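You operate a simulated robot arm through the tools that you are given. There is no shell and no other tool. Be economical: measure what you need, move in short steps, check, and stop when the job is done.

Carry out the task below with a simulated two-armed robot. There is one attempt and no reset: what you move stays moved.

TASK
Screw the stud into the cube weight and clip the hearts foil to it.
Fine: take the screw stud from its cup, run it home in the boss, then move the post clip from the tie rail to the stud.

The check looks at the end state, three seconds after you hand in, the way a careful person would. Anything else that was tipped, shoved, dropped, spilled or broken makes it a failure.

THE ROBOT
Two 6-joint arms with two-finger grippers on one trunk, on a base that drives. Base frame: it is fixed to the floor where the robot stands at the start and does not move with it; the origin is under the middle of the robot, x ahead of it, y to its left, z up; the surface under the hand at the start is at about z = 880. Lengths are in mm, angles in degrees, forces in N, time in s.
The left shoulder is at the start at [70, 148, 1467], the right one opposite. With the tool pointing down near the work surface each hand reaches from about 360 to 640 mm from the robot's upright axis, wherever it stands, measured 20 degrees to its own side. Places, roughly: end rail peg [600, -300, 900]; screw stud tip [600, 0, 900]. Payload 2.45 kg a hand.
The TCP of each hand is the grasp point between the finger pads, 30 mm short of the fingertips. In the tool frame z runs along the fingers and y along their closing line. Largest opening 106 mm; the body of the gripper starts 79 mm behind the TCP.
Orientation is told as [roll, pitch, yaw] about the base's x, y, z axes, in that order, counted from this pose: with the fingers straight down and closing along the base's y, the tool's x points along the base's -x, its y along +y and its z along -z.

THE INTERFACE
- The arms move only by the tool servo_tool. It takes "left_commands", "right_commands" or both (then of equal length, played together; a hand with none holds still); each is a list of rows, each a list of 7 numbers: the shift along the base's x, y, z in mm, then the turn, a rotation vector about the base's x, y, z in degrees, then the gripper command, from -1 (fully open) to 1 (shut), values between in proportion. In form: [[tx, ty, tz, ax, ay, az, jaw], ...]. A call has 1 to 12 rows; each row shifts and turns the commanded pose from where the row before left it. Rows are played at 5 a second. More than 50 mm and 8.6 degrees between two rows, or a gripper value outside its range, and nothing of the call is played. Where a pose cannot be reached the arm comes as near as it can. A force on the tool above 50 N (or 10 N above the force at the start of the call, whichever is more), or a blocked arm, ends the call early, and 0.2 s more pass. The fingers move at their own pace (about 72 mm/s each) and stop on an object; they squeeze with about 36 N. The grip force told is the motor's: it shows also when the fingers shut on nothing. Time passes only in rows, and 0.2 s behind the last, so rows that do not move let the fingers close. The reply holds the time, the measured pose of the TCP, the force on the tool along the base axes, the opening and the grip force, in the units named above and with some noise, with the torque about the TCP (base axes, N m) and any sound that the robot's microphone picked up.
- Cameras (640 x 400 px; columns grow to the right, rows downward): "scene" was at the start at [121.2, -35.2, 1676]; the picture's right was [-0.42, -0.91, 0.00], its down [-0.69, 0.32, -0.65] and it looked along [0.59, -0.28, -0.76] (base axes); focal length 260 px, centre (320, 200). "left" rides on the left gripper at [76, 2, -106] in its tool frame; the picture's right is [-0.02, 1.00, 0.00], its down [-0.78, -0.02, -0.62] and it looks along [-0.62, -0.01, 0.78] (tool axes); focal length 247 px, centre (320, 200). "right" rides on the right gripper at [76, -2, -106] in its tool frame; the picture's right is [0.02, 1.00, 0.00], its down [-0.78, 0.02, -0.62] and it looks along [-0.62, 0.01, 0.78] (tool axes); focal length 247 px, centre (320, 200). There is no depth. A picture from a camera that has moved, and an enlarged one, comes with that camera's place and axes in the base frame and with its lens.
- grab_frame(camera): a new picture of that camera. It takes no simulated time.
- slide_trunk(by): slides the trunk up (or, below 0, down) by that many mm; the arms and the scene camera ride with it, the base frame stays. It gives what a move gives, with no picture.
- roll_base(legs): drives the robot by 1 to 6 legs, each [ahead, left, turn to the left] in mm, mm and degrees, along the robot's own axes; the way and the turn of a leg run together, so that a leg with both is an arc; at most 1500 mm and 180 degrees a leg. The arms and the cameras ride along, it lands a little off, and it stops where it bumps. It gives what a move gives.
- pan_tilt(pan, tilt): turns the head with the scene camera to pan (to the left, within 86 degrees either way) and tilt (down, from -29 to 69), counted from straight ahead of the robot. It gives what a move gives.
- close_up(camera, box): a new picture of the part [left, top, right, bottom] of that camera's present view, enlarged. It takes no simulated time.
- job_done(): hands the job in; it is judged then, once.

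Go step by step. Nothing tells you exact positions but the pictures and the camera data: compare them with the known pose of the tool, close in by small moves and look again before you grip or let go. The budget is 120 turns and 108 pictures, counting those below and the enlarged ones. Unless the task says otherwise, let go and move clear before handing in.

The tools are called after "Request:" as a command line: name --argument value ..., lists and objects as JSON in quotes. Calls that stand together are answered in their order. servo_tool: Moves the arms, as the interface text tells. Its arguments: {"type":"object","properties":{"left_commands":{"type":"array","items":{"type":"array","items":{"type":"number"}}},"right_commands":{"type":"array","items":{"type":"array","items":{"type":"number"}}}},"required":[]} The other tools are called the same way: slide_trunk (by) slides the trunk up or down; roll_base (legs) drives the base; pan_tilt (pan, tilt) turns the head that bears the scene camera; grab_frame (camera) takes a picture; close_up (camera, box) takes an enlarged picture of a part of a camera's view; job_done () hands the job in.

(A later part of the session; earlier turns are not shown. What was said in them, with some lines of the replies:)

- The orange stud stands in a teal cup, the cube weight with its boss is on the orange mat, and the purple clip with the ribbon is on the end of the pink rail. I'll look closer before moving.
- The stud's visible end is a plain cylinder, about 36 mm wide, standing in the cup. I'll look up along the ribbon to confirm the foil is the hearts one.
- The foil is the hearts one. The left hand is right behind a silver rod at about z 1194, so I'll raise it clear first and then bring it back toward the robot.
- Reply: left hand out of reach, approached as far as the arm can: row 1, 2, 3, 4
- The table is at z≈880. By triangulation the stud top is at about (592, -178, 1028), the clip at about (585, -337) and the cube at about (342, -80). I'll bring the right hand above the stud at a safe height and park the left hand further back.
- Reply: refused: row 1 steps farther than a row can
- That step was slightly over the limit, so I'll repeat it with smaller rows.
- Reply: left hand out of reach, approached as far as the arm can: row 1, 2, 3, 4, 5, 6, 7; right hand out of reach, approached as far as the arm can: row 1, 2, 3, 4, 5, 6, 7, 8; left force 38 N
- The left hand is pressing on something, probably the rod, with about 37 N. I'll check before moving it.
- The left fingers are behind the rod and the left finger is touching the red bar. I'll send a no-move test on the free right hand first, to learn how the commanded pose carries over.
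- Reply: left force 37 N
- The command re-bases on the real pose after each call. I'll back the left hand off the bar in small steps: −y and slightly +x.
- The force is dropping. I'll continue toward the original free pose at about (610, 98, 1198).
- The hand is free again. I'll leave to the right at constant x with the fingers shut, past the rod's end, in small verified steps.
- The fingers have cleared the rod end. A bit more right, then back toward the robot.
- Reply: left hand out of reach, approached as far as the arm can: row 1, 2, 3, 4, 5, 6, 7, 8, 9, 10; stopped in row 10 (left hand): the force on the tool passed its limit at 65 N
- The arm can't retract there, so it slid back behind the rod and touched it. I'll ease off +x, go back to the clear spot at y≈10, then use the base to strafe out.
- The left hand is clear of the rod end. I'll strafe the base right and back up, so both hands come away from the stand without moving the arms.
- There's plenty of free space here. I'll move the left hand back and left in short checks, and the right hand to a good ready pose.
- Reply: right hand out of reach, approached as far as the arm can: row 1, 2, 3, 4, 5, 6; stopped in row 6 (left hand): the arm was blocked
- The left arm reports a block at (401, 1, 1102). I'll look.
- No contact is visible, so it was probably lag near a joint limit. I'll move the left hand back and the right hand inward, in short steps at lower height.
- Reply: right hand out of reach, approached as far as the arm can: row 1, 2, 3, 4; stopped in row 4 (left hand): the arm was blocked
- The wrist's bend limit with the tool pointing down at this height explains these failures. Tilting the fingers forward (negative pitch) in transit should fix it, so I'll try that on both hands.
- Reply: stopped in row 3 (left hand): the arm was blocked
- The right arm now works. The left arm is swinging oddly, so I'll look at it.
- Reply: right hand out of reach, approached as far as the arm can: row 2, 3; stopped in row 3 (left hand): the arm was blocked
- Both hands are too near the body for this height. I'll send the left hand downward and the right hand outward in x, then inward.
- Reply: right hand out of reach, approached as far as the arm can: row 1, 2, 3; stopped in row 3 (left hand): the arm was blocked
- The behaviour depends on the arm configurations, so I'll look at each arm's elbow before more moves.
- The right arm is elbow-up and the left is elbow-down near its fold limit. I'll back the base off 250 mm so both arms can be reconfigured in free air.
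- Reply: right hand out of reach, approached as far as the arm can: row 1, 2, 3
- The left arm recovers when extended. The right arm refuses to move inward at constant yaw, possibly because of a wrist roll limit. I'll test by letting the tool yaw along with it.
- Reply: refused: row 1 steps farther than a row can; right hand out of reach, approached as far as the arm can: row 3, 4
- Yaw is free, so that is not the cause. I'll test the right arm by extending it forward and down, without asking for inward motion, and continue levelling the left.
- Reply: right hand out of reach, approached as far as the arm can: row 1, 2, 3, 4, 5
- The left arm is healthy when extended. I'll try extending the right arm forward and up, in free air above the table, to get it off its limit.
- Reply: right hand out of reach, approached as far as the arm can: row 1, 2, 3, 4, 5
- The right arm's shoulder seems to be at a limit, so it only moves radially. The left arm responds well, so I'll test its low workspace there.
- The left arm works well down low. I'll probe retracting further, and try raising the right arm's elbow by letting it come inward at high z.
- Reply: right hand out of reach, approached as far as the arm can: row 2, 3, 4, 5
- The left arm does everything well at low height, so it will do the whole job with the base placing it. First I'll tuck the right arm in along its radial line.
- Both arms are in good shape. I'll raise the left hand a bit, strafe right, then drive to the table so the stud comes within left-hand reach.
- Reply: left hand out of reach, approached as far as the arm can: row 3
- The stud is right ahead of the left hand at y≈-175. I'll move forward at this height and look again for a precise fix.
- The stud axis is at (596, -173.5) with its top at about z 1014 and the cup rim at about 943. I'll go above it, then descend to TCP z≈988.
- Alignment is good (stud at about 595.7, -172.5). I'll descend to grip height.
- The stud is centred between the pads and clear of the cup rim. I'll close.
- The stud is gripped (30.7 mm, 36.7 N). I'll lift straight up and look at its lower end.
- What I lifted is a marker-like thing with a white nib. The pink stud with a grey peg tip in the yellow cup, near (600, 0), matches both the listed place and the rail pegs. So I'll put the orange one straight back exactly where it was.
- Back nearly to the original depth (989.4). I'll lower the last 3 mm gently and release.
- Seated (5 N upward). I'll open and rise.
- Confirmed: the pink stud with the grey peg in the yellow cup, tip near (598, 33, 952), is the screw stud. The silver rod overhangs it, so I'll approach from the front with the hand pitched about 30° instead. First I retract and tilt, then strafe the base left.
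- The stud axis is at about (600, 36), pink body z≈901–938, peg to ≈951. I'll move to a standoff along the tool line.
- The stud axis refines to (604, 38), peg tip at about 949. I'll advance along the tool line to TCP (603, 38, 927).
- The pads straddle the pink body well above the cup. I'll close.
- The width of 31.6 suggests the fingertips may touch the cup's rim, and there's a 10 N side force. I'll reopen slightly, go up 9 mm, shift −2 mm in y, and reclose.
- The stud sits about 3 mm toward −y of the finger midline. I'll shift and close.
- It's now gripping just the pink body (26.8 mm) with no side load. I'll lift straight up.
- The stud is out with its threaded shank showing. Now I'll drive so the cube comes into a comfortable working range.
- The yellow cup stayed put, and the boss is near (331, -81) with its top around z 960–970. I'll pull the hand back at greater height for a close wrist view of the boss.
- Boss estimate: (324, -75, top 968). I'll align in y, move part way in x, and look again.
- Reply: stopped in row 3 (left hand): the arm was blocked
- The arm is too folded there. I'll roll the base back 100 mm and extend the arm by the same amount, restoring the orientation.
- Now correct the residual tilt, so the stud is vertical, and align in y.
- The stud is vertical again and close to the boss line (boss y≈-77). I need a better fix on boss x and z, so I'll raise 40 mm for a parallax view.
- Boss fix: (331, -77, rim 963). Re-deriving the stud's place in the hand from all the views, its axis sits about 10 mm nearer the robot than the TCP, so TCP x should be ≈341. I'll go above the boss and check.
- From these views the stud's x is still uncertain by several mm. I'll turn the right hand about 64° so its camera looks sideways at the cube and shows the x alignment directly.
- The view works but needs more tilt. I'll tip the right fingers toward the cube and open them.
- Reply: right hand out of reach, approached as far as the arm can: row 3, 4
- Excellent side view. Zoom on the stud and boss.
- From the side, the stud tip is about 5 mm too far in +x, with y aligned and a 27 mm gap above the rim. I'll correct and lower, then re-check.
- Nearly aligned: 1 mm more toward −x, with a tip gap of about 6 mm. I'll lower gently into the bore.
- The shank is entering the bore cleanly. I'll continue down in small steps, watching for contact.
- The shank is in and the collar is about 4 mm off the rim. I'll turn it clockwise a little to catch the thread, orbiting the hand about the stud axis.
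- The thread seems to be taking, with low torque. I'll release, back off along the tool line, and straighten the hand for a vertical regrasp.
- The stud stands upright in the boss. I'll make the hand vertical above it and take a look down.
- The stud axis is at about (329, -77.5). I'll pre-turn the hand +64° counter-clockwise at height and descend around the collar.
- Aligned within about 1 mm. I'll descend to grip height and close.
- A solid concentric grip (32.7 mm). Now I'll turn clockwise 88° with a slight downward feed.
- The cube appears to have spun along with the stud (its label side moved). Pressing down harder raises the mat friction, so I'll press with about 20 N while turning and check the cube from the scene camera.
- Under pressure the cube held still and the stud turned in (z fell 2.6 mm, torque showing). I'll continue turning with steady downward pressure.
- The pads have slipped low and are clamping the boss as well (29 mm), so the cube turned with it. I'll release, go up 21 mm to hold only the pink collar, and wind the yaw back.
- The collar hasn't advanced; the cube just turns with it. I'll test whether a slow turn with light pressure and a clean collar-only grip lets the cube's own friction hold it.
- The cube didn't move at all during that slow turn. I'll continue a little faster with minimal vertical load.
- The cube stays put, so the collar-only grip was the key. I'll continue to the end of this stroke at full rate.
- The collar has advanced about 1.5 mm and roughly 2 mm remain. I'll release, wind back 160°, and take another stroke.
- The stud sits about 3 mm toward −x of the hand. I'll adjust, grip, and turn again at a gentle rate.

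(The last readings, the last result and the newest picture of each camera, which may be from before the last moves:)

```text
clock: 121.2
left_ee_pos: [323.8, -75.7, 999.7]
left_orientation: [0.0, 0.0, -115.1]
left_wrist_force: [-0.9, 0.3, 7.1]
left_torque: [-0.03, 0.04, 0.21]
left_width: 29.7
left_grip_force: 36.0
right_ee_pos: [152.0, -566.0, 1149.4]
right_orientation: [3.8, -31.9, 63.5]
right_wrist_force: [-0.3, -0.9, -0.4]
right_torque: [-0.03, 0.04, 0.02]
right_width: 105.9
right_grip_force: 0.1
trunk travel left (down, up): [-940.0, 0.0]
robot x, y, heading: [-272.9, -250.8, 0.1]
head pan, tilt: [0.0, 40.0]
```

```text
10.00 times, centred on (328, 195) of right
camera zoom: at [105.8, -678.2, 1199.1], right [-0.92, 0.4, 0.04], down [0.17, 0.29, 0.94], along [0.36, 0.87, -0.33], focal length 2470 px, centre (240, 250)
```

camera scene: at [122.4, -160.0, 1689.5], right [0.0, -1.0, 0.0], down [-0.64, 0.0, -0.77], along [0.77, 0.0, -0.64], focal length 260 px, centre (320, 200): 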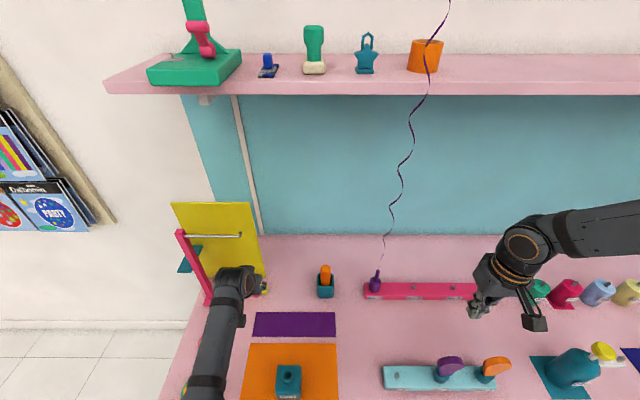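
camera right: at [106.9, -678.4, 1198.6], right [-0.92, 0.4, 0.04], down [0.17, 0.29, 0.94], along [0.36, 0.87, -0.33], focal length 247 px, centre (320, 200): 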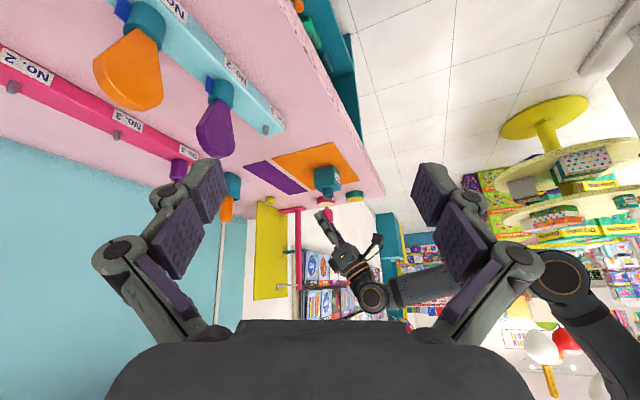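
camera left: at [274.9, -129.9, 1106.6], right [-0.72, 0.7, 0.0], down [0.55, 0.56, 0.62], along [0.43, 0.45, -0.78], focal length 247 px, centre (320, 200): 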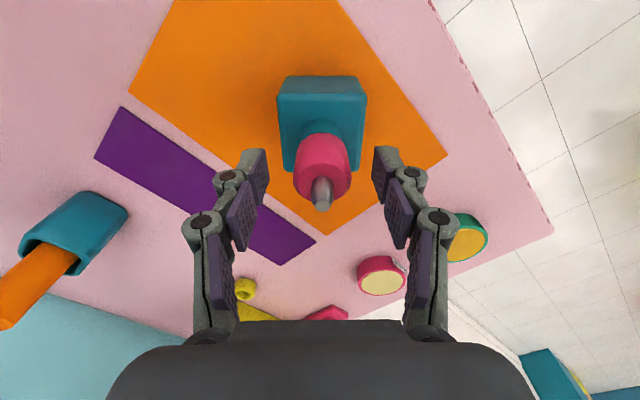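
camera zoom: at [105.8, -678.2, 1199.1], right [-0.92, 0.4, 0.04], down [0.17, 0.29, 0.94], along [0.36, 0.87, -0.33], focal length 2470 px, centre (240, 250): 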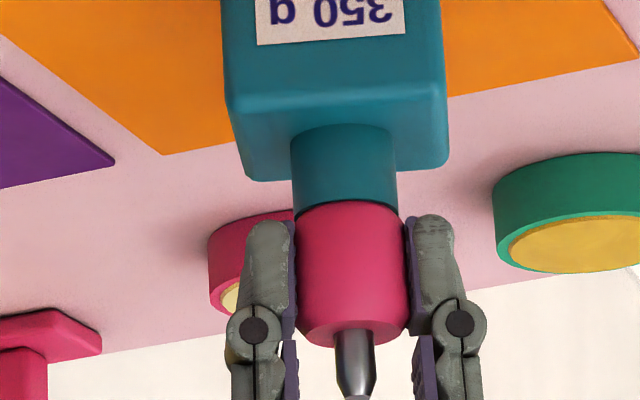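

Torque now holds at 0.2–0.3 N·m and the cube turns with it, which suggests the stud is home. I'll inspect the seam closely.

Request:
close_up --camera "right" --box '[322, 186, 338, 202]'

```text
16.00 times, centred on (330, 194) of right
camera zoom: at [105.8, -678.2, 1199.1], right [-0.92, 0.4, 0.04], down [0.17, 0.29, 0.94], along [0.36, 0.87, -0.33], focal length 3952 px, centre (160, 296)
```

zoom: 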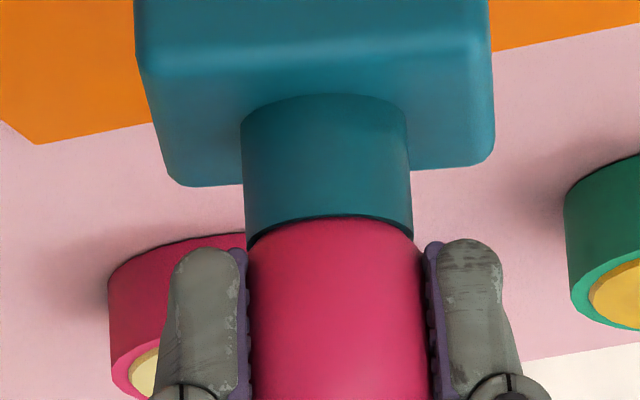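

A thin seam with high torque: essentially home. Continuing clockwise both firms it up and brings the cube's label back to the front, so I'll turn about 66° more with added press.

Request:
servo_tool --left_commands '[[0, 0, -1, 0, 0, 0, 1], [0, 0, 0, 0, 0, -8, 1], [0, 0, 0, 0, 0, -8, 1], [0, 0, 0, 0, 0, -8, 1], [0, 0, 0, 0, 0, -8, 1], [0, 0, 0, 0, 0, -8, 1], [0, 0, 0, 0, 0, -8, 1], [0, 0, 0, 0, 0, -8, 1], [0, 0, 0, 0, 0, -8, 1], [0, 0, 0, 0, 0, 0, 1]]'

Request:
close_up --camera "scene" --box '[220, 250, 320, 350]'

Request:
close_up --camera "right" --box '[322, 186, 338, 202]'

```text
clock: 123.4
left_ee_pos: [323.6, -75.6, 996.7]
left_orientation: [0.0, 0.1, -175.1]
left_wrist_force: [0.1, 0.2, 4.8]
left_torque: [-0.02, 0.02, 0.16]
left_width: 29.4
left_grip_force: 35.8
left hand out of reach, approached as far as the arm can: row 9
right_ee_pos: [152.5, -564.8, 1149.6]
right_orientation: [3.9, -32.0, 63.5]
right_wrist_force: [-0.8, -0.1, 0.4]
right_torque: [0.02, -0.04, 0.02]
right_width: 106.1
right_grip_force: 0.1
trunk travel left (down, up): [-940.0, 0.0]
robot x, y, heading: [-274.6, -246.9, 0.3]
head pan, tilt: [0.0, 40.0]
```

```text
4.00 times, centred on (270, 300) of scene
camera zoom: at [-139.1, -251.3, 1689.6], right [0.0, -1.0, 0.0], down [-0.64, 0.0, -0.77], along [0.77, 0.0, -0.64], focal length 1042 px, centre (520, -200)
```

zoom: 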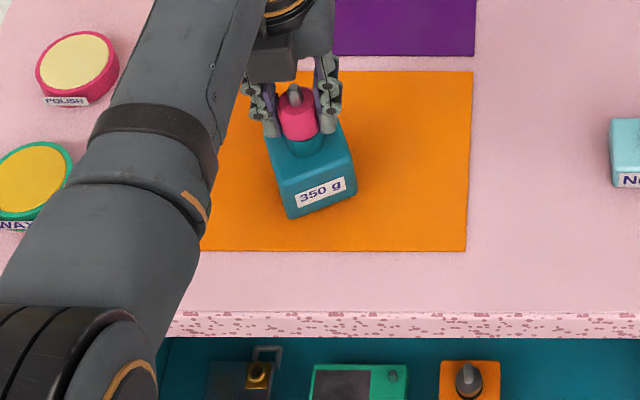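

```text
16.00 times, centred on (330, 194) of right
camera zoom: at [106.2, -678.1, 1199.1], right [-0.92, 0.4, 0.04], down [0.17, 0.29, 0.94], along [0.36, 0.87, -0.33], focal length 3952 px, centre (160, 296)
```

zoom: 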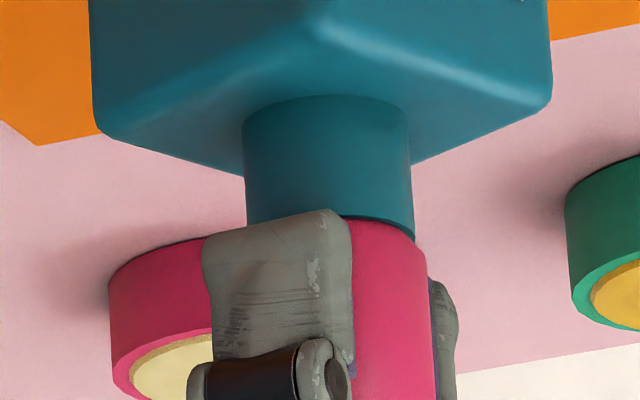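

The label is nearly back to the front. To judge the seating properly I need a lower viewpoint, so I'll release, raise and unwind the left hand, and lower the right camera.

Request:
servo_tool --left_commands '[[0, 0, 0.5, 0, 0, 0, 0.3], [0, 0, 0, 0, 0, 0, -0.3], [0, 0, 20, 0, 0, 8, -0.3], [0, 0, 20, 0, 0, 8, -0.3], [0, 0, 0, 0, 0, 8, -0.3], [0, 0, 0, 0, 0, 8, -0.3], [0, 0, 0, 0, 0, 8, -0.3], [0, 0, 0, 0, 0, 8, -0.3], [0, 0, 0, 0, 0, 8, -0.3], [0, 0, 0, 0, 0, 8, -0.3], [0, 0, 0, 0, 0, 8, -0.3], [0, 0, 0, 0, 0, 8, -0.3]]' --right_commands '[[0, 0, -15, 0, 0, 0, -1], [0, 0, -15, 0, 0, 0, -1], [0, 0, -15, 0, 0, 0, -1], [0, 0, -15, 0, 0, 0, -1], [0, 0, -15, 0, 0, 0, -1], [0, 0, -15, 0, 0, 0, -1], [0, 0, -15, 0, 0, 0, -1], [0, 0, -15, 0, 0, 0, -1], [0, 0, 0, 0, 0, 0, -1], [0, 0, 0, 0, 0, 0, -1], [0, 0, 0, 0, 0, 0, -1], [0, 0, 0, 0, 0, 0, -1]]'

Request:
grab_frame --camera "right"

```text
clock: 126.0
left_ee_pos: [324.6, -76.3, 1036.9]
left_orientation: [0.0, 0.0, -94.9]
left_wrist_force: [-0.7, -0.1, -0.7]
left_torque: [0.0, -0.03, -0.02]
left_width: 68.8
left_grip_force: 0.1
right_ee_pos: [152.7, -563.9, 1029.7]
right_orientation: [3.8, -32.0, 63.5]
right_wrist_force: [0.0, 0.5, 1.0]
right_torque: [0.05, 0.01, -0.03]
right_width: 106.0
right_grip_force: 0.1
trunk travel left (down, up): [-940.0, 0.0]
robot x, y, heading: [-274.5, -254.0, 0.3]
head pan, tilt: [0.0, 40.0]
```

```text
19 pictures are left
camera right: at [106.5, -677.5, 1079.2], right [-0.92, 0.4, 0.05], down [0.17, 0.29, 0.94], along [0.36, 0.87, -0.33], focal length 247 px, centre (320, 200)
```

right: 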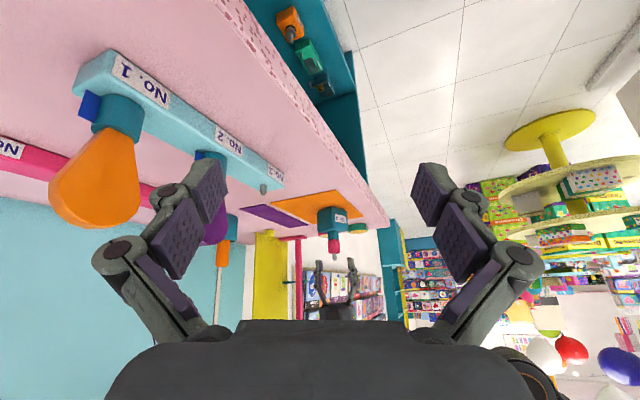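

Request:
close_up --camera "right" --box '[322, 222, 346, 246]'

```text
16.00 times, centred on (334, 234) of right
camera zoom: at [106.5, -677.5, 1079.2], right [-0.92, 0.4, 0.05], down [0.17, 0.29, 0.94], along [0.36, 0.87, -0.33], focal length 3952 px, centre (96, -344)
```

zoom: 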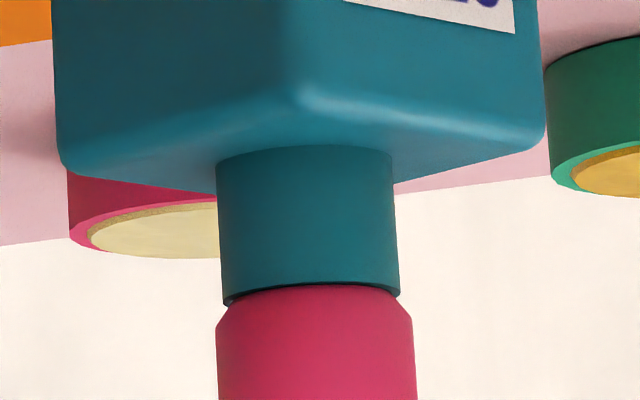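

The collar is down on the boss rim with only a hairline shadow: home. Now the clip. I'll unwind and raise the left hand, put the right hand back up high, and then pitch the left hand for a frontal approach that keeps clear of the ribbon.

Request:
servo_tool --left_commands '[[0, 0, 15, 0, 0, 8, -1], [0, 0, 12, 0, 0, 8, -1], [0, 0, 0, 0, 0, 8, -1], [0, 0, 0, 0, 0, 8, -1], [0, 0, 0, 0, 0, 8, -1], [0, 0, 0, 0, 0, 8, -1], [0, 0, 0, 0, 0, 8, -1], [0, 0, 0, 0, 0, 8, -1], [0, 0, 0, 0, 0, 8, -1], [0, 0, 0, 0, 0, 8, -1], [0, 0, 0, 0, 0, 8, -1], [0, 0, 0, 0, 0, 6.9, -1]]' --right_commands '[[0, 0, 15, 0, 0, 0, -1], [0, 0, 15, 0, 0, 0, -1], [0, 0, 15, 0, 0, 0, -1], [0, 0, 15, 0, 0, 0, -1], [0, 0, 15, 0, 0, 0, -1], [0, 0, 15, 0, 0, 0, -1], [0, 0, 15, 0, 0, 0, -1], [0, 0, 15, 0, 0, 0, -1], [0, 0, 0, 0, 0, 0, -1], [0, 0, 0, 0, 0, 0, -1], [0, 0, 0, 0, 0, 0, -1], [0, 0, 0, 0, 0, 0, -1]]'

Request:
servo_tool --left_commands '[[-15, 0, 0, 0, -7.5, 0, -1], [-20, 3, 0, 0, -7.5, 0, -1], [-20, 5, 0, 0, -7.5, 0, -1], [-20, 5, -5, 0, -7.5, 0, -1], [-15, 0, -10, 0, 0, 0, -1], [0, 0, 0, 0, 0, 0, -1]]'

```text
clock: 128.6
left_ee_pos: [325.0, -75.0, 1063.7]
left_orientation: [-0.1, 0.0, 0.1]
left_wrist_force: [-0.3, 0.7, 0.8]
left_torque: [0.02, -0.01, -0.01]
left_width: 106.0
left_grip_force: 0.1
right_ee_pos: [153.1, -565.6, 1149.1]
right_orientation: [3.8, -31.9, 63.5]
right_wrist_force: [0.6, 0.5, -0.6]
right_torque: [-0.02, 0.0, -0.05]
right_width: 105.8
right_grip_force: 0.0
trunk travel left (down, up): [-940.0, 0.0]
robot x, y, heading: [-276.7, -244.8, 0.1]
head pan, tilt: [0.0, 40.0]
```

```text
clock: 130.0
left_ee_pos: [235.4, -61.7, 1050.2]
left_orientation: [0.1, -30.1, -0.2]
left_wrist_force: [0.5, 1.1, -0.2]
left_torque: [-0.01, 0.03, 0.01]
left_width: 105.8
left_grip_force: 0.0
right_ee_pos: [154.9, -564.3, 1148.3]
right_orientation: [3.8, -31.8, 63.5]
right_wrist_force: [0.7, 0.7, 0.1]
right_torque: [0.0, 0.02, 0.04]
right_width: 105.9
right_grip_force: 0.1
trunk travel left (down, up): [-940.0, 0.0]
robot x, y, heading: [-276.8, -250.3, 0.4]
head pan, tilt: [0.0, 40.0]
```

Now drive: strafe right, then ahead, to bring the left hand in front of the clip.

Request:
roll_base --legs '[[0, -275, 0], [215, 0, 0]]'

Request:
grab_frame --camera "left"

```text
clock: 133.2
left_ee_pos: [446.8, -333.6, 1052.0]
left_orientation: [0.1, -30.3, 0.0]
left_wrist_force: [-1.0, 0.1, 0.4]
left_torque: [-0.02, -0.01, 0.01]
left_width: 106.0
left_grip_force: 0.1
right_ee_pos: [365.9, -837.5, 1150.6]
right_orientation: [3.5, -32.0, 63.7]
right_wrist_force: [0.0, -0.2, 0.4]
right_torque: [0.0, -0.04, 0.0]
right_width: 106.0
right_grip_force: 0.1
trunk travel left (down, up): [-940.0, 0.0]
robot x, y, heading: [-56.2, -519.4, 0.3]
head pan, tilt: [0.0, 40.0]
```

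```text
17 pictures are left
camera left: at [327.8, -332.2, 1105.9], right [0.02, 1.0, 0.01], down [0.36, -0.02, 0.93], along [0.93, -0.01, -0.37], focal length 247 px, centre (320, 200)
```

left: 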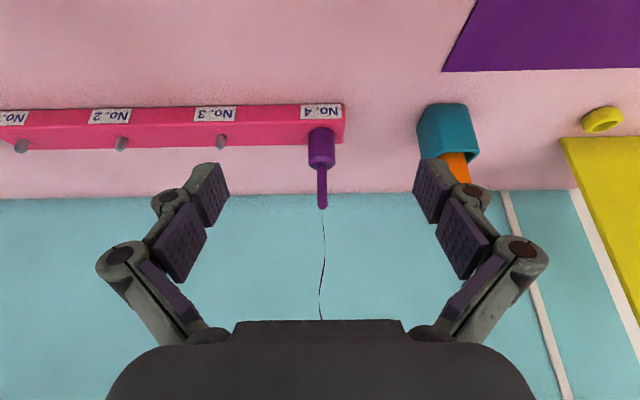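

The clip is directly ahead (y≈-332), collar about 35 mm wide. I'll advance to a standoff and refine.

Request:
servo_tool --left_commands '[[20, 0.5, -10, 0, 0, 0, -1], [20, 0.5, -10, 0, 0, 0, -1], [20, 0, -10, 0, 0, 0, -1], [15, 0, -10, 0, 0, 0, -1], [0, 0, 0, 0, 0, 0, -1]]'

Request:
grab_frame --camera "left"

```text
clock: 134.4
left_ee_pos: [525.3, -333.3, 1011.7]
left_orientation: [0.0, -30.0, 0.0]
left_wrist_force: [0.2, 0.8, 0.8]
left_torque: [0.01, -0.03, -0.03]
left_width: 106.1
left_grip_force: 0.1
right_ee_pos: [368.9, -838.1, 1148.5]
right_orientation: [3.8, -32.0, 63.6]
right_wrist_force: [0.4, 0.1, 0.3]
right_torque: [-0.03, -0.03, -0.02]
right_width: 106.2
right_grip_force: 0.0
trunk travel left (down, up): [-940.0, 0.0]
robot x, y, heading: [-59.0, -521.6, 0.5]
head pan, tilt: [0.0, 40.0]
```

```text
16 pictures are left
camera left: at [405.4, -330.7, 1065.4], right [0.02, 1.0, 0.01], down [0.37, -0.02, 0.93], along [0.93, -0.01, -0.37], focal length 247 px, centre (320, 200)
```

left: 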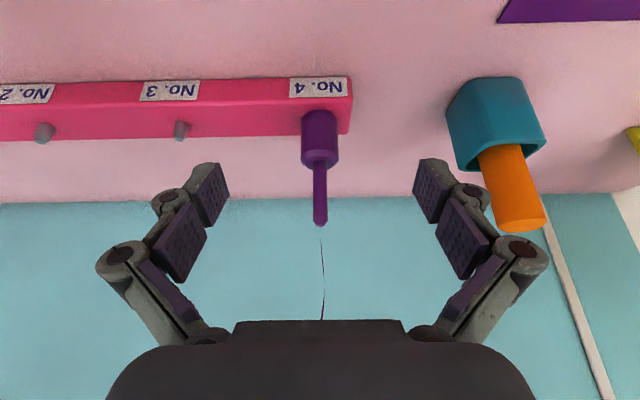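

Refined: clip axis about (604, -332.6), collar z≈905–960, handle tip ≈1009. I'll roll forward 35 mm for comfortable reach and look once more.

Request:
roll_base --legs '[[35, 0, 0]]'

Request:
servo_tool --left_commands '[[4, 0, -14, 0, 0, 0, -1], [4, 0, -14, 0, 0, 0, -1], [0, 0, 0, 0, 0, 0, -1]]'

Request:
grab_frame --camera "left"

```text
clock: 135.3
left_ee_pos: [553.1, -332.6, 1015.2]
left_orientation: [-0.1, -30.4, 0.0]
left_wrist_force: [-1.0, 0.1, 0.3]
left_torque: [-0.01, -0.05, 0.01]
left_width: 106.4
left_grip_force: 0.0
right_ee_pos: [396.7, -837.5, 1151.6]
right_orientation: [3.4, -32.1, 63.7]
right_wrist_force: [-0.5, 0.2, -0.1]
right_torque: [0.01, -0.1, 0.0]
right_width: 106.2
right_grip_force: 0.0
trunk travel left (down, up): [-940.0, 0.0]
robot x, y, heading: [-27.5, -521.4, 0.5]
head pan, tilt: [0.0, 40.0]
```

```text
clock: 136.1
left_ee_pos: [567.7, -333.6, 983.6]
left_orientation: [0.0, -29.9, 0.0]
left_wrist_force: [0.6, -0.5, -0.3]
left_torque: [0.02, -0.02, 0.0]
left_width: 105.9
left_grip_force: 0.2
right_ee_pos: [403.9, -837.4, 1147.7]
right_orientation: [3.8, -32.0, 63.6]
right_wrist_force: [0.0, 0.1, 0.5]
right_torque: [-0.01, 0.0, -0.04]
right_width: 106.1
right_grip_force: 0.0
trunk travel left (down, up): [-940.0, 0.0]
robot x, y, heading: [-23.1, -522.3, 0.2]
head pan, tilt: [0.0, 40.0]
```

```text
15 pictures are left
camera left: at [448.5, -330.4, 1037.0], right [0.02, 1.0, 0.01], down [0.37, -0.02, 0.93], along [0.93, -0.01, -0.37], focal length 247 px, centre (320, 200)
```

left: 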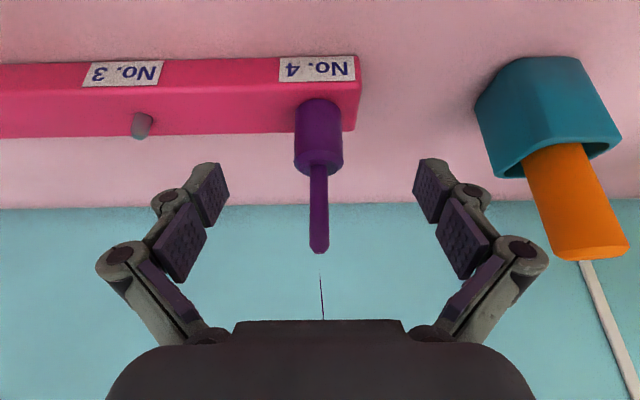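

Good centring (column 319). I'll advance around the collar to TCP (602, -333, 942) and close gently.

Request:
servo_tool --left_commands '[[12, 0, -12, 0, 0, 0, -1], [11, 0, -15, 0, 0, 0, -1], [11, 0, -15, 0, 0, 0, -1], [0, 0, 0, 0, 0, 0, -1]]'

Request:
grab_frame --camera "left"

```text
clock: 137.1
left_ee_pos: [602.2, -331.8, 939.8]
left_orientation: [0.1, -30.0, -0.1]
left_wrist_force: [-0.1, 0.2, -0.6]
left_torque: [0.01, 0.02, 0.02]
left_width: 105.8
left_grip_force: 0.1
right_ee_pos: [402.7, -837.2, 1150.2]
right_orientation: [3.8, -32.0, 63.7]
right_wrist_force: [0.5, 0.0, -0.7]
right_torque: [0.01, -0.01, 0.0]
right_width: 105.9
right_grip_force: 0.1
trunk travel left (down, up): [-940.0, 0.0]
robot x, y, heading: [-21.5, -523.2, 0.2]
head pan, tilt: [0.0, 40.0]
```

```text
14 pictures are left
camera left: at [482.1, -330.3, 994.6], right [0.02, 1.0, 0.01], down [0.37, -0.02, 0.93], along [0.93, -0.01, -0.37], focal length 247 px, centre (320, 200)
```

left: 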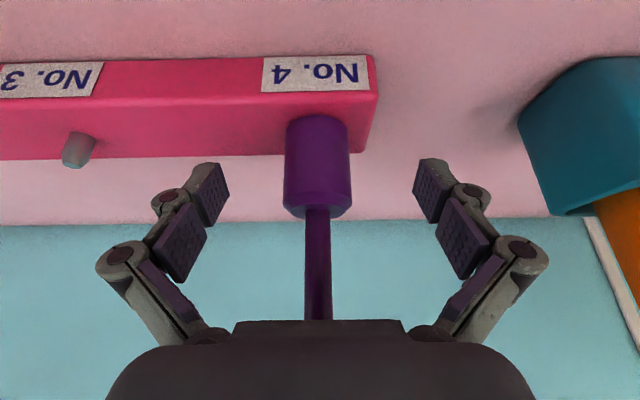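

The collar is centred between the pads. I'll close.

Request:
servo_tool --left_commands '[[0, 0, 0, 0, 0, 0, 0.1], [0, 0, 0, 0, 0, 0, 0.3], [0, 0, 0, 0, 0, 0, 1], [0, 0, 0, 0, 0, 0, 1], [0, 0, 0, 0, 0, 0, 1]]'

```text
clock: 138.3
left_ee_pos: [599.9, -332.6, 941.5]
left_orientation: [0.0, -30.0, 0.0]
left_wrist_force: [-0.3, -2.6, 4.1]
left_torque: [-0.13, 0.0, 0.0]
left_width: 29.7
left_grip_force: 35.9
right_ee_pos: [403.4, -838.1, 1149.6]
right_orientation: [3.8, -32.0, 63.7]
right_wrist_force: [0.5, 0.3, -0.1]
right_torque: [-0.03, 0.01, 0.0]
right_width: 106.0
right_grip_force: 0.1
trunk travel left (down, up): [-940.0, 0.0]
robot x, y, heading: [-23.7, -519.0, 0.4]
head pan, tilt: [0.0, 40.0]
```

Gripped (29.7 mm). I'll lift straight up off the peg.

Request:
servo_tool --left_commands '[[0, 0, 3, 0, 0, 0, 1], [0, 0, 4, 0, 0, 0, 1], [0, 0, 6, 0, 0, 0, 1], [0, 0, 8, 0, 0, 0, 1], [0, 0, 10, 0, 0, 0, 1], [0, 0, 10, 0, 0, 0, 1], [0, 0, 10, 0, 0, 0, 1], [0, 0, 0, 0, 0, 0, 1]]'

Request:
grab_frame --camera "left"

```text
clock: 140.1
left_ee_pos: [601.6, -333.3, 992.6]
left_orientation: [0.0, -30.0, 0.0]
left_wrist_force: [-0.1, -0.1, -0.3]
left_torque: [0.03, 0.02, -0.01]
left_width: 28.6
left_grip_force: 36.4
right_ee_pos: [403.6, -837.2, 1148.0]
right_orientation: [3.8, -31.9, 63.7]
right_wrist_force: [0.8, -1.3, -0.8]
right_torque: [0.03, 0.04, -0.04]
right_width: 105.9
right_grip_force: 0.1
trunk travel left (down, up): [-940.0, 0.0]
robot x, y, heading: [-25.8, -524.0, 0.0]
head pan, tilt: [0.0, 40.0]
```

```text
13 pictures are left
camera left: at [482.6, -330.5, 1046.1], right [0.02, 1.0, 0.01], down [0.37, -0.02, 0.93], along [0.93, -0.01, -0.37], focal length 247 px, centre (320, 200)
```

left: 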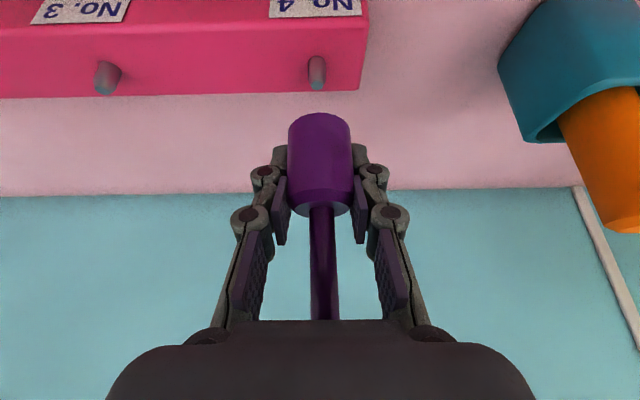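

The clip is off and upright. I'll retract slightly and raise it before driving back to the cube.

Request:
servo_tool --left_commands '[[-12, 0, 5, 0, 0, 0, 1], [-15, 0, 10, 0, 0, 0, 1], [-15, 0, 15, 0, 0, 0, 1], [-5, 0, 20, 0, 0, 0, 1], [0, 0, 20, 0, 0, 0, 1], [0, 0, 18, 0, 0, 0, 1], [0, 0, 0, 0, 0, 0, 1]]'

Request:
roll_base --legs '[[-250, 0, 0], [0, 130, 0]]'

Request:
grab_frame --camera "scene"

```text
clock: 141.7
left_ee_pos: [555.9, -333.0, 1080.3]
left_orientation: [0.0, -30.0, 0.1]
left_wrist_force: [0.5, 0.5, -0.4]
left_torque: [-0.02, -0.01, 0.01]
left_width: 28.5
left_grip_force: 35.8
right_ee_pos: [404.5, -838.0, 1148.8]
right_orientation: [3.8, -31.9, 63.7]
right_wrist_force: [-0.6, 0.4, 0.4]
right_torque: [0.01, 0.01, -0.01]
right_width: 106.1
right_grip_force: 0.0
trunk travel left (down, up): [-940.0, 0.0]
robot x, y, heading: [-24.6, -519.0, 0.2]
head pan, tilt: [0.0, 40.0]
```

```text
clock: 144.4
left_ee_pos: [303.3, -206.8, 1081.0]
left_orientation: [0.3, -30.0, 0.0]
left_wrist_force: [-0.9, 0.3, 0.8]
left_torque: [-0.01, 0.0, 0.03]
left_width: 28.1
left_grip_force: 36.0
right_ee_pos: [152.4, -713.0, 1148.7]
right_orientation: [3.9, -32.1, 63.6]
right_wrist_force: [-0.6, -0.2, -0.4]
right_torque: [-0.02, -0.03, 0.0]
right_width: 106.0
right_grip_force: 0.0
trunk travel left (down, up): [-940.0, 0.0]
robot x, y, heading: [-272.4, -394.8, 0.5]
head pan, tilt: [0.0, 40.0]
```

```text
12 pictures are left
camera scene: at [-139.6, -400.9, 1689.7], right [0.01, -1.0, 0.0], down [-0.64, 0.0, -0.77], along [0.77, 0.01, -0.64], focal length 260 px, centre (320, 200)
```

scene: 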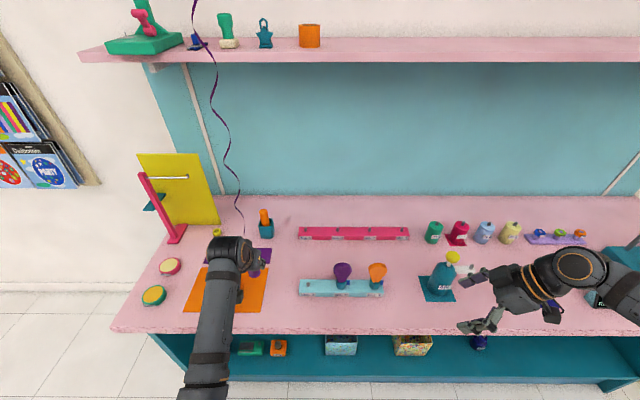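

All is calm and the ribbon hangs free. I'll strafe to line up with the stud.

Request:
roll_base --legs '[[0, 130, 0]]'

Request:
grab_frame --camera "left"

```text
clock: 145.7
left_ee_pos: [304.0, -79.6, 1079.9]
left_orientation: [0.3, -30.0, 0.1]
left_wrist_force: [0.2, 0.1, 1.0]
left_torque: [0.04, 0.04, 0.03]
left_width: 28.2
left_grip_force: 36.3
right_ee_pos: [153.1, -583.4, 1147.9]
right_orientation: [3.8, -32.1, 63.4]
right_wrist_force: [-0.2, -0.9, 0.0]
right_torque: [0.04, -0.01, -0.01]
right_width: 106.0
right_grip_force: 0.0
trunk travel left (down, up): [-940.0, 0.0]
robot x, y, heading: [-276.0, -269.5, 0.5]
head pan, tilt: [0.0, 40.0]
```

```text
11 pictures are left
camera left: at [184.8, -77.1, 1134.5], right [0.02, 1.0, 0.01], down [0.37, -0.02, 0.93], along [0.93, -0.01, -0.37], focal length 247 px, centre (320, 200)
```

left: 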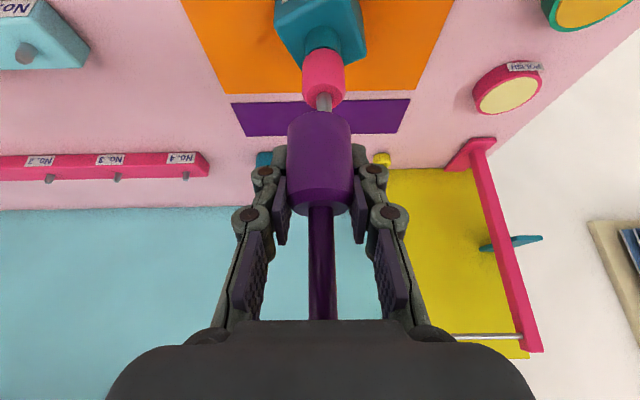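

In y I need about +3 mm. I'll apply it, move to the estimated x, and use the side camera to check x.

Request:
servo_tool --left_commands '[[12, 1.6, 0, 0, 0, 0, 1], [12, 1.6, -5, 0, 0, 0, 1], [0, 0, 0, 0, 0, 0, 1]]'

Request:
close_up --camera "right" --box '[305, 180, 355, 230]'

```text
clock: 146.5
left_ee_pos: [326.8, -71.5, 1075.9]
left_orientation: [0.1, -30.0, 0.1]
left_wrist_force: [-0.2, 0.7, 0.4]
left_torque: [-0.02, -0.04, -0.02]
left_width: 28.1
left_grip_force: 35.3
right_ee_pos: [152.2, -579.6, 1149.2]
right_orientation: [3.8, -31.9, 63.5]
right_wrist_force: [0.3, 0.8, 0.4]
right_torque: [-0.03, 0.0, 0.0]
right_width: 105.9
right_grip_force: 0.2
trunk travel left (down, up): [-940.0, 0.0]
robot x, y, heading: [-276.0, -264.4, 0.3]
head pan, tilt: [0.0, 40.0]
```

```text
8.00 times, centred on (330, 205) of right
camera zoom: at [106.5, -692.9, 1199.4], right [-0.92, 0.4, 0.04], down [0.17, 0.29, 0.94], along [0.36, 0.87, -0.34], focal length 1976 px, centre (240, 160)
```

zoom: 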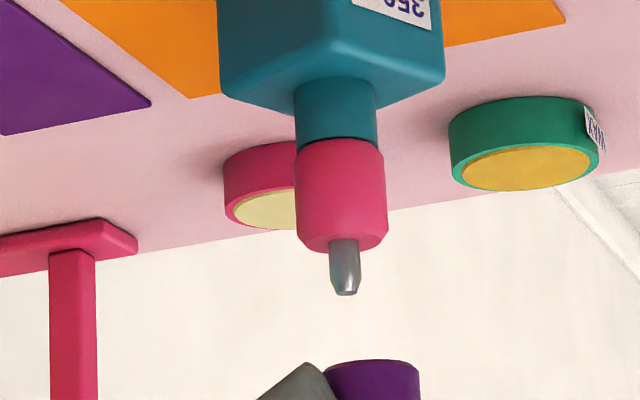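

The side view shows the clip about 7 mm too far toward −x. I'll check y with the wrist camera.

Request:
close_up --camera "left" --box '[260, 20, 380, 140]'

```text
3.33 times, centred on (320, 80) of left
camera zoom: at [208.7, -69.6, 1128.9], right [0.02, 1.0, 0.01], down [0.37, -0.02, 0.93], along [0.93, -0.01, -0.37], focal length 823 px, centre (320, 600)
```

zoom: 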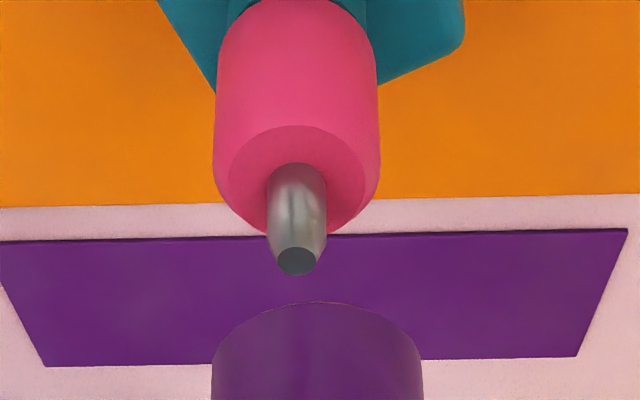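

The clip is 3.7 mm too far in +y and 6 mm short in x. I'll correct, lower 20 mm, and re-check both views.

Request:
servo_tool --left_commands '[[6, -3.7, 0, 0, 0, 0, 1], [0, 0, -10, 0, 0, 0, 1], [0, 0, -10, 0, 0, 0, 1], [0, 0, 0, 0, 0, 0, 1]]'

Request:
close_up --camera "right" --box '[305, 180, 355, 230]'

Request:
close_up --camera "left" --box '[260, 20, 380, 140]'

```text
clock: 147.5
left_ee_pos: [333.8, -77.1, 1055.4]
left_orientation: [-0.1, -30.0, 0.0]
left_wrist_force: [-0.1, 0.5, 0.5]
left_torque: [0.04, 0.01, -0.03]
left_width: 28.0
left_grip_force: 36.0
right_ee_pos: [154.0, -582.9, 1149.4]
right_orientation: [3.9, -31.9, 63.6]
right_wrist_force: [0.1, 0.3, 0.4]
right_torque: [0.02, 0.0, -0.02]
right_width: 105.9
right_grip_force: 0.1
trunk travel left (down, up): [-940.0, 0.0]
robot x, y, heading: [-277.9, -265.8, 0.4]
head pan, tilt: [0.0, 40.0]
```

```text
8.00 times, centred on (330, 205) of right
camera zoom: at [107.1, -694.5, 1198.5], right [-0.92, 0.4, 0.05], down [0.17, 0.29, 0.94], along [0.36, 0.87, -0.33], focal length 1976 px, centre (240, 160)
```

zoom: 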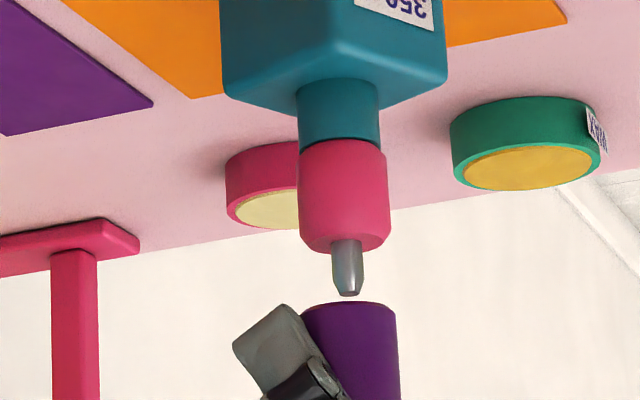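

```text
3.33 times, centred on (320, 80) of left
camera zoom: at [214.9, -75.2, 1109.1], right [0.02, 1.0, 0.01], down [0.37, -0.02, 0.93], along [0.93, -0.01, -0.37], focal length 823 px, centre (320, 600)
```

zoom: 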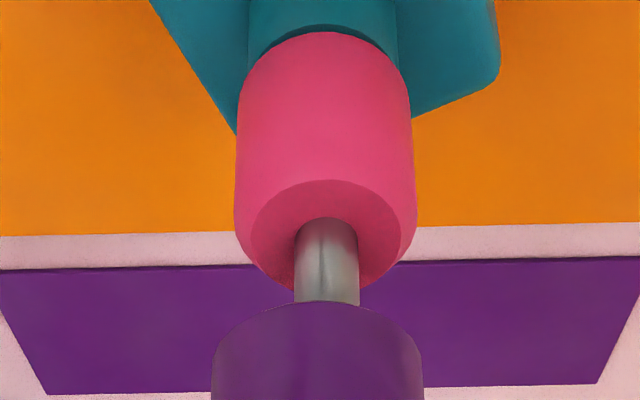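

x is aligned; y needs +1.5 mm. I'll apply that and lower gently onto the peg.

Request:
servo_tool --left_commands '[[0.6, 1.5, 0, 0, 0, 0, 1], [0, 0, -4, 0, 0, 0, 1], [0, 0, -3, 0, 0, 0, 1], [0, 0, -2, 0, 0, 0, 1], [0, 0, -2, 0, 0, 0, 1], [0, 0, -2, 0, 0, 0, 1], [0, 0, 0, 0, 0, 0, 1]]'

Request:
close_up --camera "right" --box '[305, 180, 355, 230]'

```text
clock: 149.1
left_ee_pos: [333.6, -74.8, 1041.7]
left_orientation: [0.1, -30.0, 0.2]
left_wrist_force: [0.2, -0.6, -0.4]
left_torque: [0.02, -0.04, 0.03]
left_width: 28.0
left_grip_force: 36.0
right_ee_pos: [153.0, -579.9, 1149.1]
right_orientation: [3.8, -32.0, 63.6]
right_wrist_force: [-0.3, -0.4, -0.4]
right_torque: [0.01, 0.01, 0.0]
right_width: 106.1
right_grip_force: 0.1
trunk travel left (down, up): [-940.0, 0.0]
robot x, y, heading: [-275.2, -265.6, 0.3]
head pan, tilt: [0.0, 40.0]
```

```text
8.00 times, centred on (330, 205) of right
camera zoom: at [106.8, -693.9, 1198.8], right [-0.92, 0.4, 0.05], down [0.17, 0.29, 0.94], along [0.36, 0.87, -0.33], focal length 1976 px, centre (240, 160)
```

zoom: 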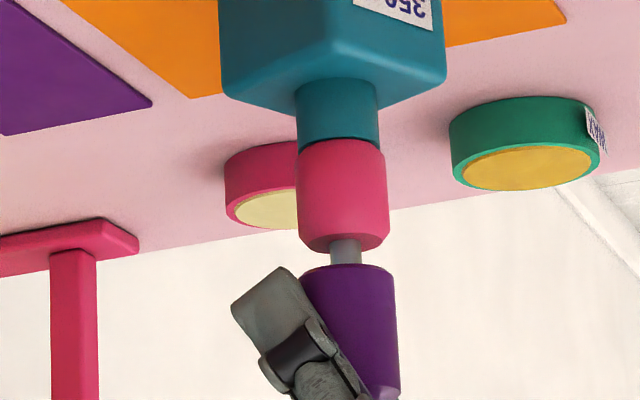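

The peg is going inside the collar with no force. I'll continue down.

Request:
servo_tool --left_commands '[[0, 0, -3, 0, 0, 0, 1], [0, 0, -3, 0, 0, 0, 1], [0, 0, -2, 0, 0, 0, 1], [0, 0, 0, 0, 0, 0, 1]]'

Request:
servo_tool --left_commands '[[0, 0, -2, 0, 0, 0, 1], [0, 0, -2, 0, 0, 0, 1], [0, 0, 0, 0, 0, 0, 1]]'

Request:
close_up --camera "right" --box '[305, 180, 355, 230]'

```text
clock: 150.1
left_ee_pos: [334.2, -74.7, 1033.6]
left_orientation: [0.0, -30.0, 0.1]
left_wrist_force: [0.2, 0.4, 0.7]
left_torque: [-0.02, 0.02, 0.04]
left_width: 28.3
left_grip_force: 36.1
right_ee_pos: [152.3, -581.8, 1148.4]
right_orientation: [3.8, -31.9, 63.6]
right_wrist_force: [-0.4, 0.4, 0.2]
right_torque: [0.01, 0.01, 0.01]
right_width: 106.2
right_grip_force: 0.1
trunk travel left (down, up): [-940.0, 0.0]
robot x, y, heading: [-273.2, -267.4, 0.3]
head pan, tilt: [0.0, 40.0]
```

```text
clock: 150.9
left_ee_pos: [334.4, -75.1, 1030.9]
left_orientation: [0.0, -30.1, 0.1]
left_wrist_force: [2.3, 0.9, 6.5]
left_torque: [0.0, 0.04, 0.01]
left_width: 28.2
left_grip_force: 35.8
right_ee_pos: [151.5, -581.6, 1149.0]
right_orientation: [3.9, -31.8, 63.5]
right_wrist_force: [0.1, 0.1, 0.2]
right_torque: [0.0, -0.01, -0.03]
right_width: 105.9
right_grip_force: 0.0
trunk travel left (down, up): [-940.0, 0.0]
robot x, y, heading: [-271.1, -269.4, 0.4]
head pan, tilt: [0.0, 40.0]
```

```text
8.00 times, centred on (330, 205) of right
camera zoom: at [106.0, -694.2, 1199.1], right [-0.92, 0.4, 0.04], down [0.17, 0.29, 0.94], along [0.36, 0.87, -0.33], focal length 1976 px, centre (240, 160)
```

zoom: 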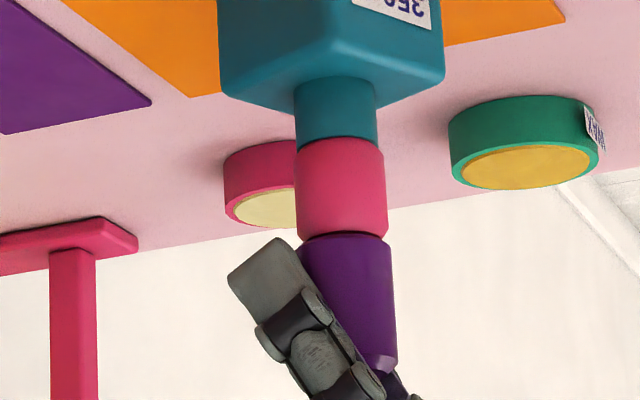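

Almost seated (6.5 N). I'll press a little more to make sure the clip snaps home.

Request:
servo_tool --left_commands '[[0, 0, -1, 0, 0, 0, 1], [0, 0, -1, 0, 0, 0, 1], [0, 0, 0, 0, 0, 0, 1], [0, 0, 0, 0, 0, 0, 1]]'

```text
clock: 151.9
left_ee_pos: [334.4, -74.9, 1031.4]
left_orientation: [0.0, -30.3, 0.0]
left_wrist_force: [5.8, 2.0, 22.5]
left_torque: [0.06, 0.06, 0.0]
left_width: 28.7
left_grip_force: 35.9
right_ee_pos: [150.3, -581.6, 1150.0]
right_orientation: [3.8, -32.0, 63.6]
right_wrist_force: [0.1, -0.2, 0.3]
right_torque: [-0.01, 0.0, 0.01]
right_width: 106.3
right_grip_force: 0.1
trunk travel left (down, up): [-940.0, 0.0]
robot x, y, heading: [-274.4, -262.4, 0.3]
head pan, tilt: [0.0, 40.0]
```

A hard stop at 22 N: seated. I'll relax and test-pull a bit to see whether it holds.

Request:
servo_tool --left_commands '[[0, 0, 1.5, 0, 0, 0, 1], [0, 0, 1.3, 0, 0, 0, 1], [0, 0, 0.4, 0, 0, 0, 1], [0, 0, 0, 0, 0, 0, 1]]'

```text
clock: 152.9
left_ee_pos: [332.7, -74.2, 1030.4]
left_orientation: [0.0, -29.9, 0.0]
left_wrist_force: [4.1, -0.1, 11.1]
left_torque: [0.0, 0.01, 0.01]
left_width: 28.9
left_grip_force: 35.8
right_ee_pos: [151.5, -581.4, 1149.2]
right_orientation: [3.8, -32.0, 63.6]
right_wrist_force: [0.2, -0.4, -0.3]
right_torque: [-0.01, 0.01, -0.01]
right_width: 106.2
right_grip_force: 0.1
trunk travel left (down, up): [-940.0, 0.0]
robot x, y, heading: [-277.1, -267.9, 0.5]
head pan, tilt: [0.0, 40.0]
```

Request:
servo_tool --left_commands '[[0, 0, 1.4, 0, 0, 0, 1], [0, 0, 0, 0, 0, 0, 1]]'

```text
clock: 153.5
left_ee_pos: [332.8, -75.6, 1032.3]
left_orientation: [0.1, -29.8, 0.0]
left_wrist_force: [1.4, -1.1, 2.1]
left_torque: [-0.01, 0.01, 0.02]
left_width: 28.9
left_grip_force: 36.7
right_ee_pos: [153.2, -580.9, 1148.6]
right_orientation: [4.0, -31.9, 63.6]
right_wrist_force: [0.5, -0.4, 0.3]
right_torque: [-0.02, -0.02, 0.01]
right_width: 106.1
right_grip_force: 0.0
trunk travel left (down, up): [-940.0, 0.0]
robot x, y, heading: [-276.3, -264.5, 0.6]
head pan, tilt: [0.0, 40.0]
```

The load is near zero. I'll open the fingers in place and check that the clip stays.

Request:
servo_tool --left_commands '[[0, 0, 0, 0, 0, 0, 0.4], [0, 0, 0, 0, 0, 0, 0.2], [0, 0, 0, 0, 0, 0, 0.0], [0, 0, 0, 0, 0, 0, 0.0]]'

Request:
close_up --camera "right" --box '[305, 180, 355, 230]'

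```text
clock: 154.5
left_ee_pos: [333.8, -75.1, 1032.4]
left_orientation: [0.0, -30.0, 0.1]
left_wrist_force: [0.1, 0.1, -0.4]
left_torque: [-0.02, 0.01, 0.0]
left_width: 53.0
left_grip_force: 0.0
right_ee_pos: [153.5, -581.6, 1148.9]
right_orientation: [3.8, -32.0, 63.6]
right_wrist_force: [0.3, 0.2, -0.6]
right_torque: [-0.04, 0.0, -0.01]
right_width: 106.2
right_grip_force: 0.1
trunk travel left (down, up): [-940.0, 0.0]
robot x, y, heading: [-276.9, -264.0, 0.5]
head pan, tilt: [0.0, 40.0]
```

```text
8.00 times, centred on (330, 205) of right
camera zoom: at [106.8, -693.9, 1198.8], right [-0.92, 0.4, 0.05], down [0.17, 0.29, 0.94], along [0.36, 0.87, -0.33], focal length 1976 px, centre (240, 160)
```

zoom: 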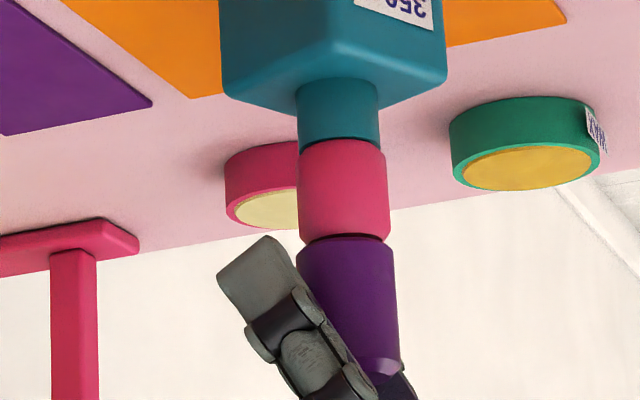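

The clip holds on the stud. I'll open wider and back straight away toward the robot.

Request:
servo_tool --left_commands '[[0, 0, 0, 0, 0, 0, -0.6], [0, 0, 0, 0, 0, 0, -0.6], [-12, 0, 4, 0, 0, 0, -0.6], [-18, 0, 5, 0, 0, 0, -0.6], [-18, 0, 5, 0, 0, 0, -0.6], [-18, 0, 0, 0, 0, 0, -0.6], [-18, 0, 0, 0, 0, 0, -0.6], [0, 0, 0, 0, 0, 0, -0.6]]'

Request:
roll_base --legs '[[-120, 0, 0]]'

Request:
grab_frame --camera "scene"

Request:
grab_frame --camera "left"

```text
clock: 156.3
left_ee_pos: [250.7, -75.5, 1046.3]
left_orientation: [-0.1, -30.0, 0.0]
left_wrist_force: [0.3, 0.0, -0.2]
left_torque: [-0.02, -0.03, -0.03]
left_width: 84.9
left_grip_force: 0.0
right_ee_pos: [153.2, -581.2, 1148.7]
right_orientation: [3.8, -31.9, 63.6]
right_wrist_force: [-0.5, 0.6, -0.7]
right_torque: [0.0, 0.0, 0.02]
right_width: 106.0
right_grip_force: 0.0
trunk travel left (down, up): [-940.0, 0.0]
robot x, y, heading: [-275.8, -265.5, 0.4]
head pan, tilt: [0.0, 40.0]
```

```text
clock: 157.5
left_ee_pos: [133.6, -77.1, 1046.1]
left_orientation: [0.0, -29.8, 0.2]
left_wrist_force: [0.1, -0.2, 0.7]
left_torque: [0.02, -0.03, 0.01]
left_width: 84.9
left_grip_force: 0.0
right_ee_pos: [35.7, -580.8, 1148.7]
right_orientation: [4.0, -31.9, 63.5]
right_wrist_force: [0.7, 0.2, -0.4]
right_torque: [0.01, 0.0, 0.02]
right_width: 106.1
right_grip_force: 0.0
trunk travel left (down, up): [-940.0, 0.0]
robot x, y, heading: [-396.3, -268.8, 0.4]
head pan, tilt: [0.0, 40.0]
```

```text
3 pictures are left
camera scene: at [-255.5, -268.7, 1689.2], right [0.01, -1.0, 0.0], down [-0.64, 0.0, -0.76], along [0.76, 0.01, -0.64], focal length 260 px, centre (320, 200)
```

scene: 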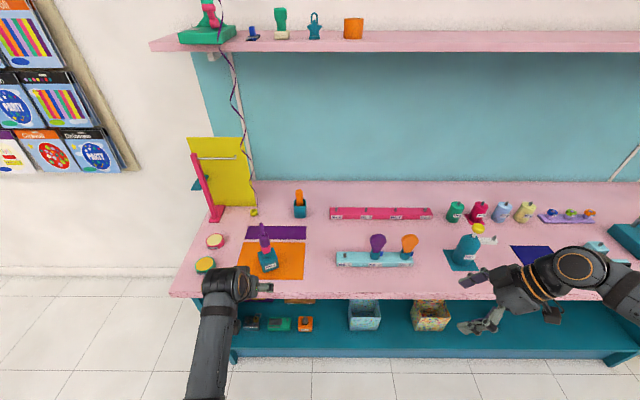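

```text
2 pictures are left
camera left: at [13.8, -74.3, 1099.6], right [0.02, 1.0, 0.01], down [0.37, -0.02, 0.93], along [0.93, -0.01, -0.37], focal length 247 px, centre (320, 200)
```

left: 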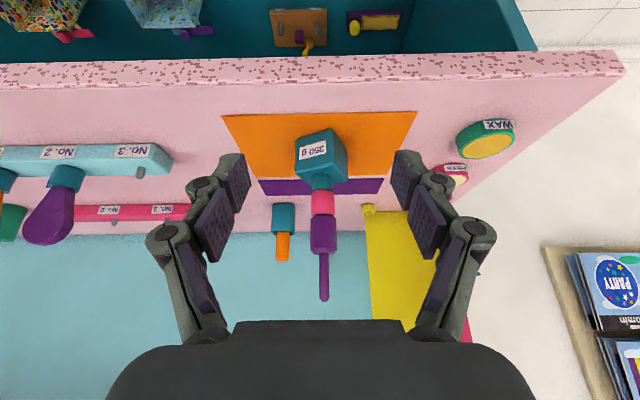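

The stack stands upright: cube weight, stud, and clip with its ribbon. The orange marker is back in its cup, both hands are clear, and I see nothing else displaced, so I'm handing in.

Request:
job_done

```text
The job is handed in.
```

I screwed the stud into the cube weight's boss and moved the hearts foil's clip from the tie rail onto the stud's peg. It stayed there after I let go, and both hands are clear.

- **Stud seating:** I judged it home from the torque and a hairline seam in the side view. The cube was turning with it by then, so I could not tighten it further.
- **Cube position:** it shifted a few millimetres on its mat, and its label now sits slightly off square to the front.
- **Wrong item lifted:** I first picked up the orange marker by mistake and put it back in its cup.
- **Contact with the stand:** early on the left hand pressed against the red stand and its silver rod, up to 65 N. I saw no sign that either one moved.
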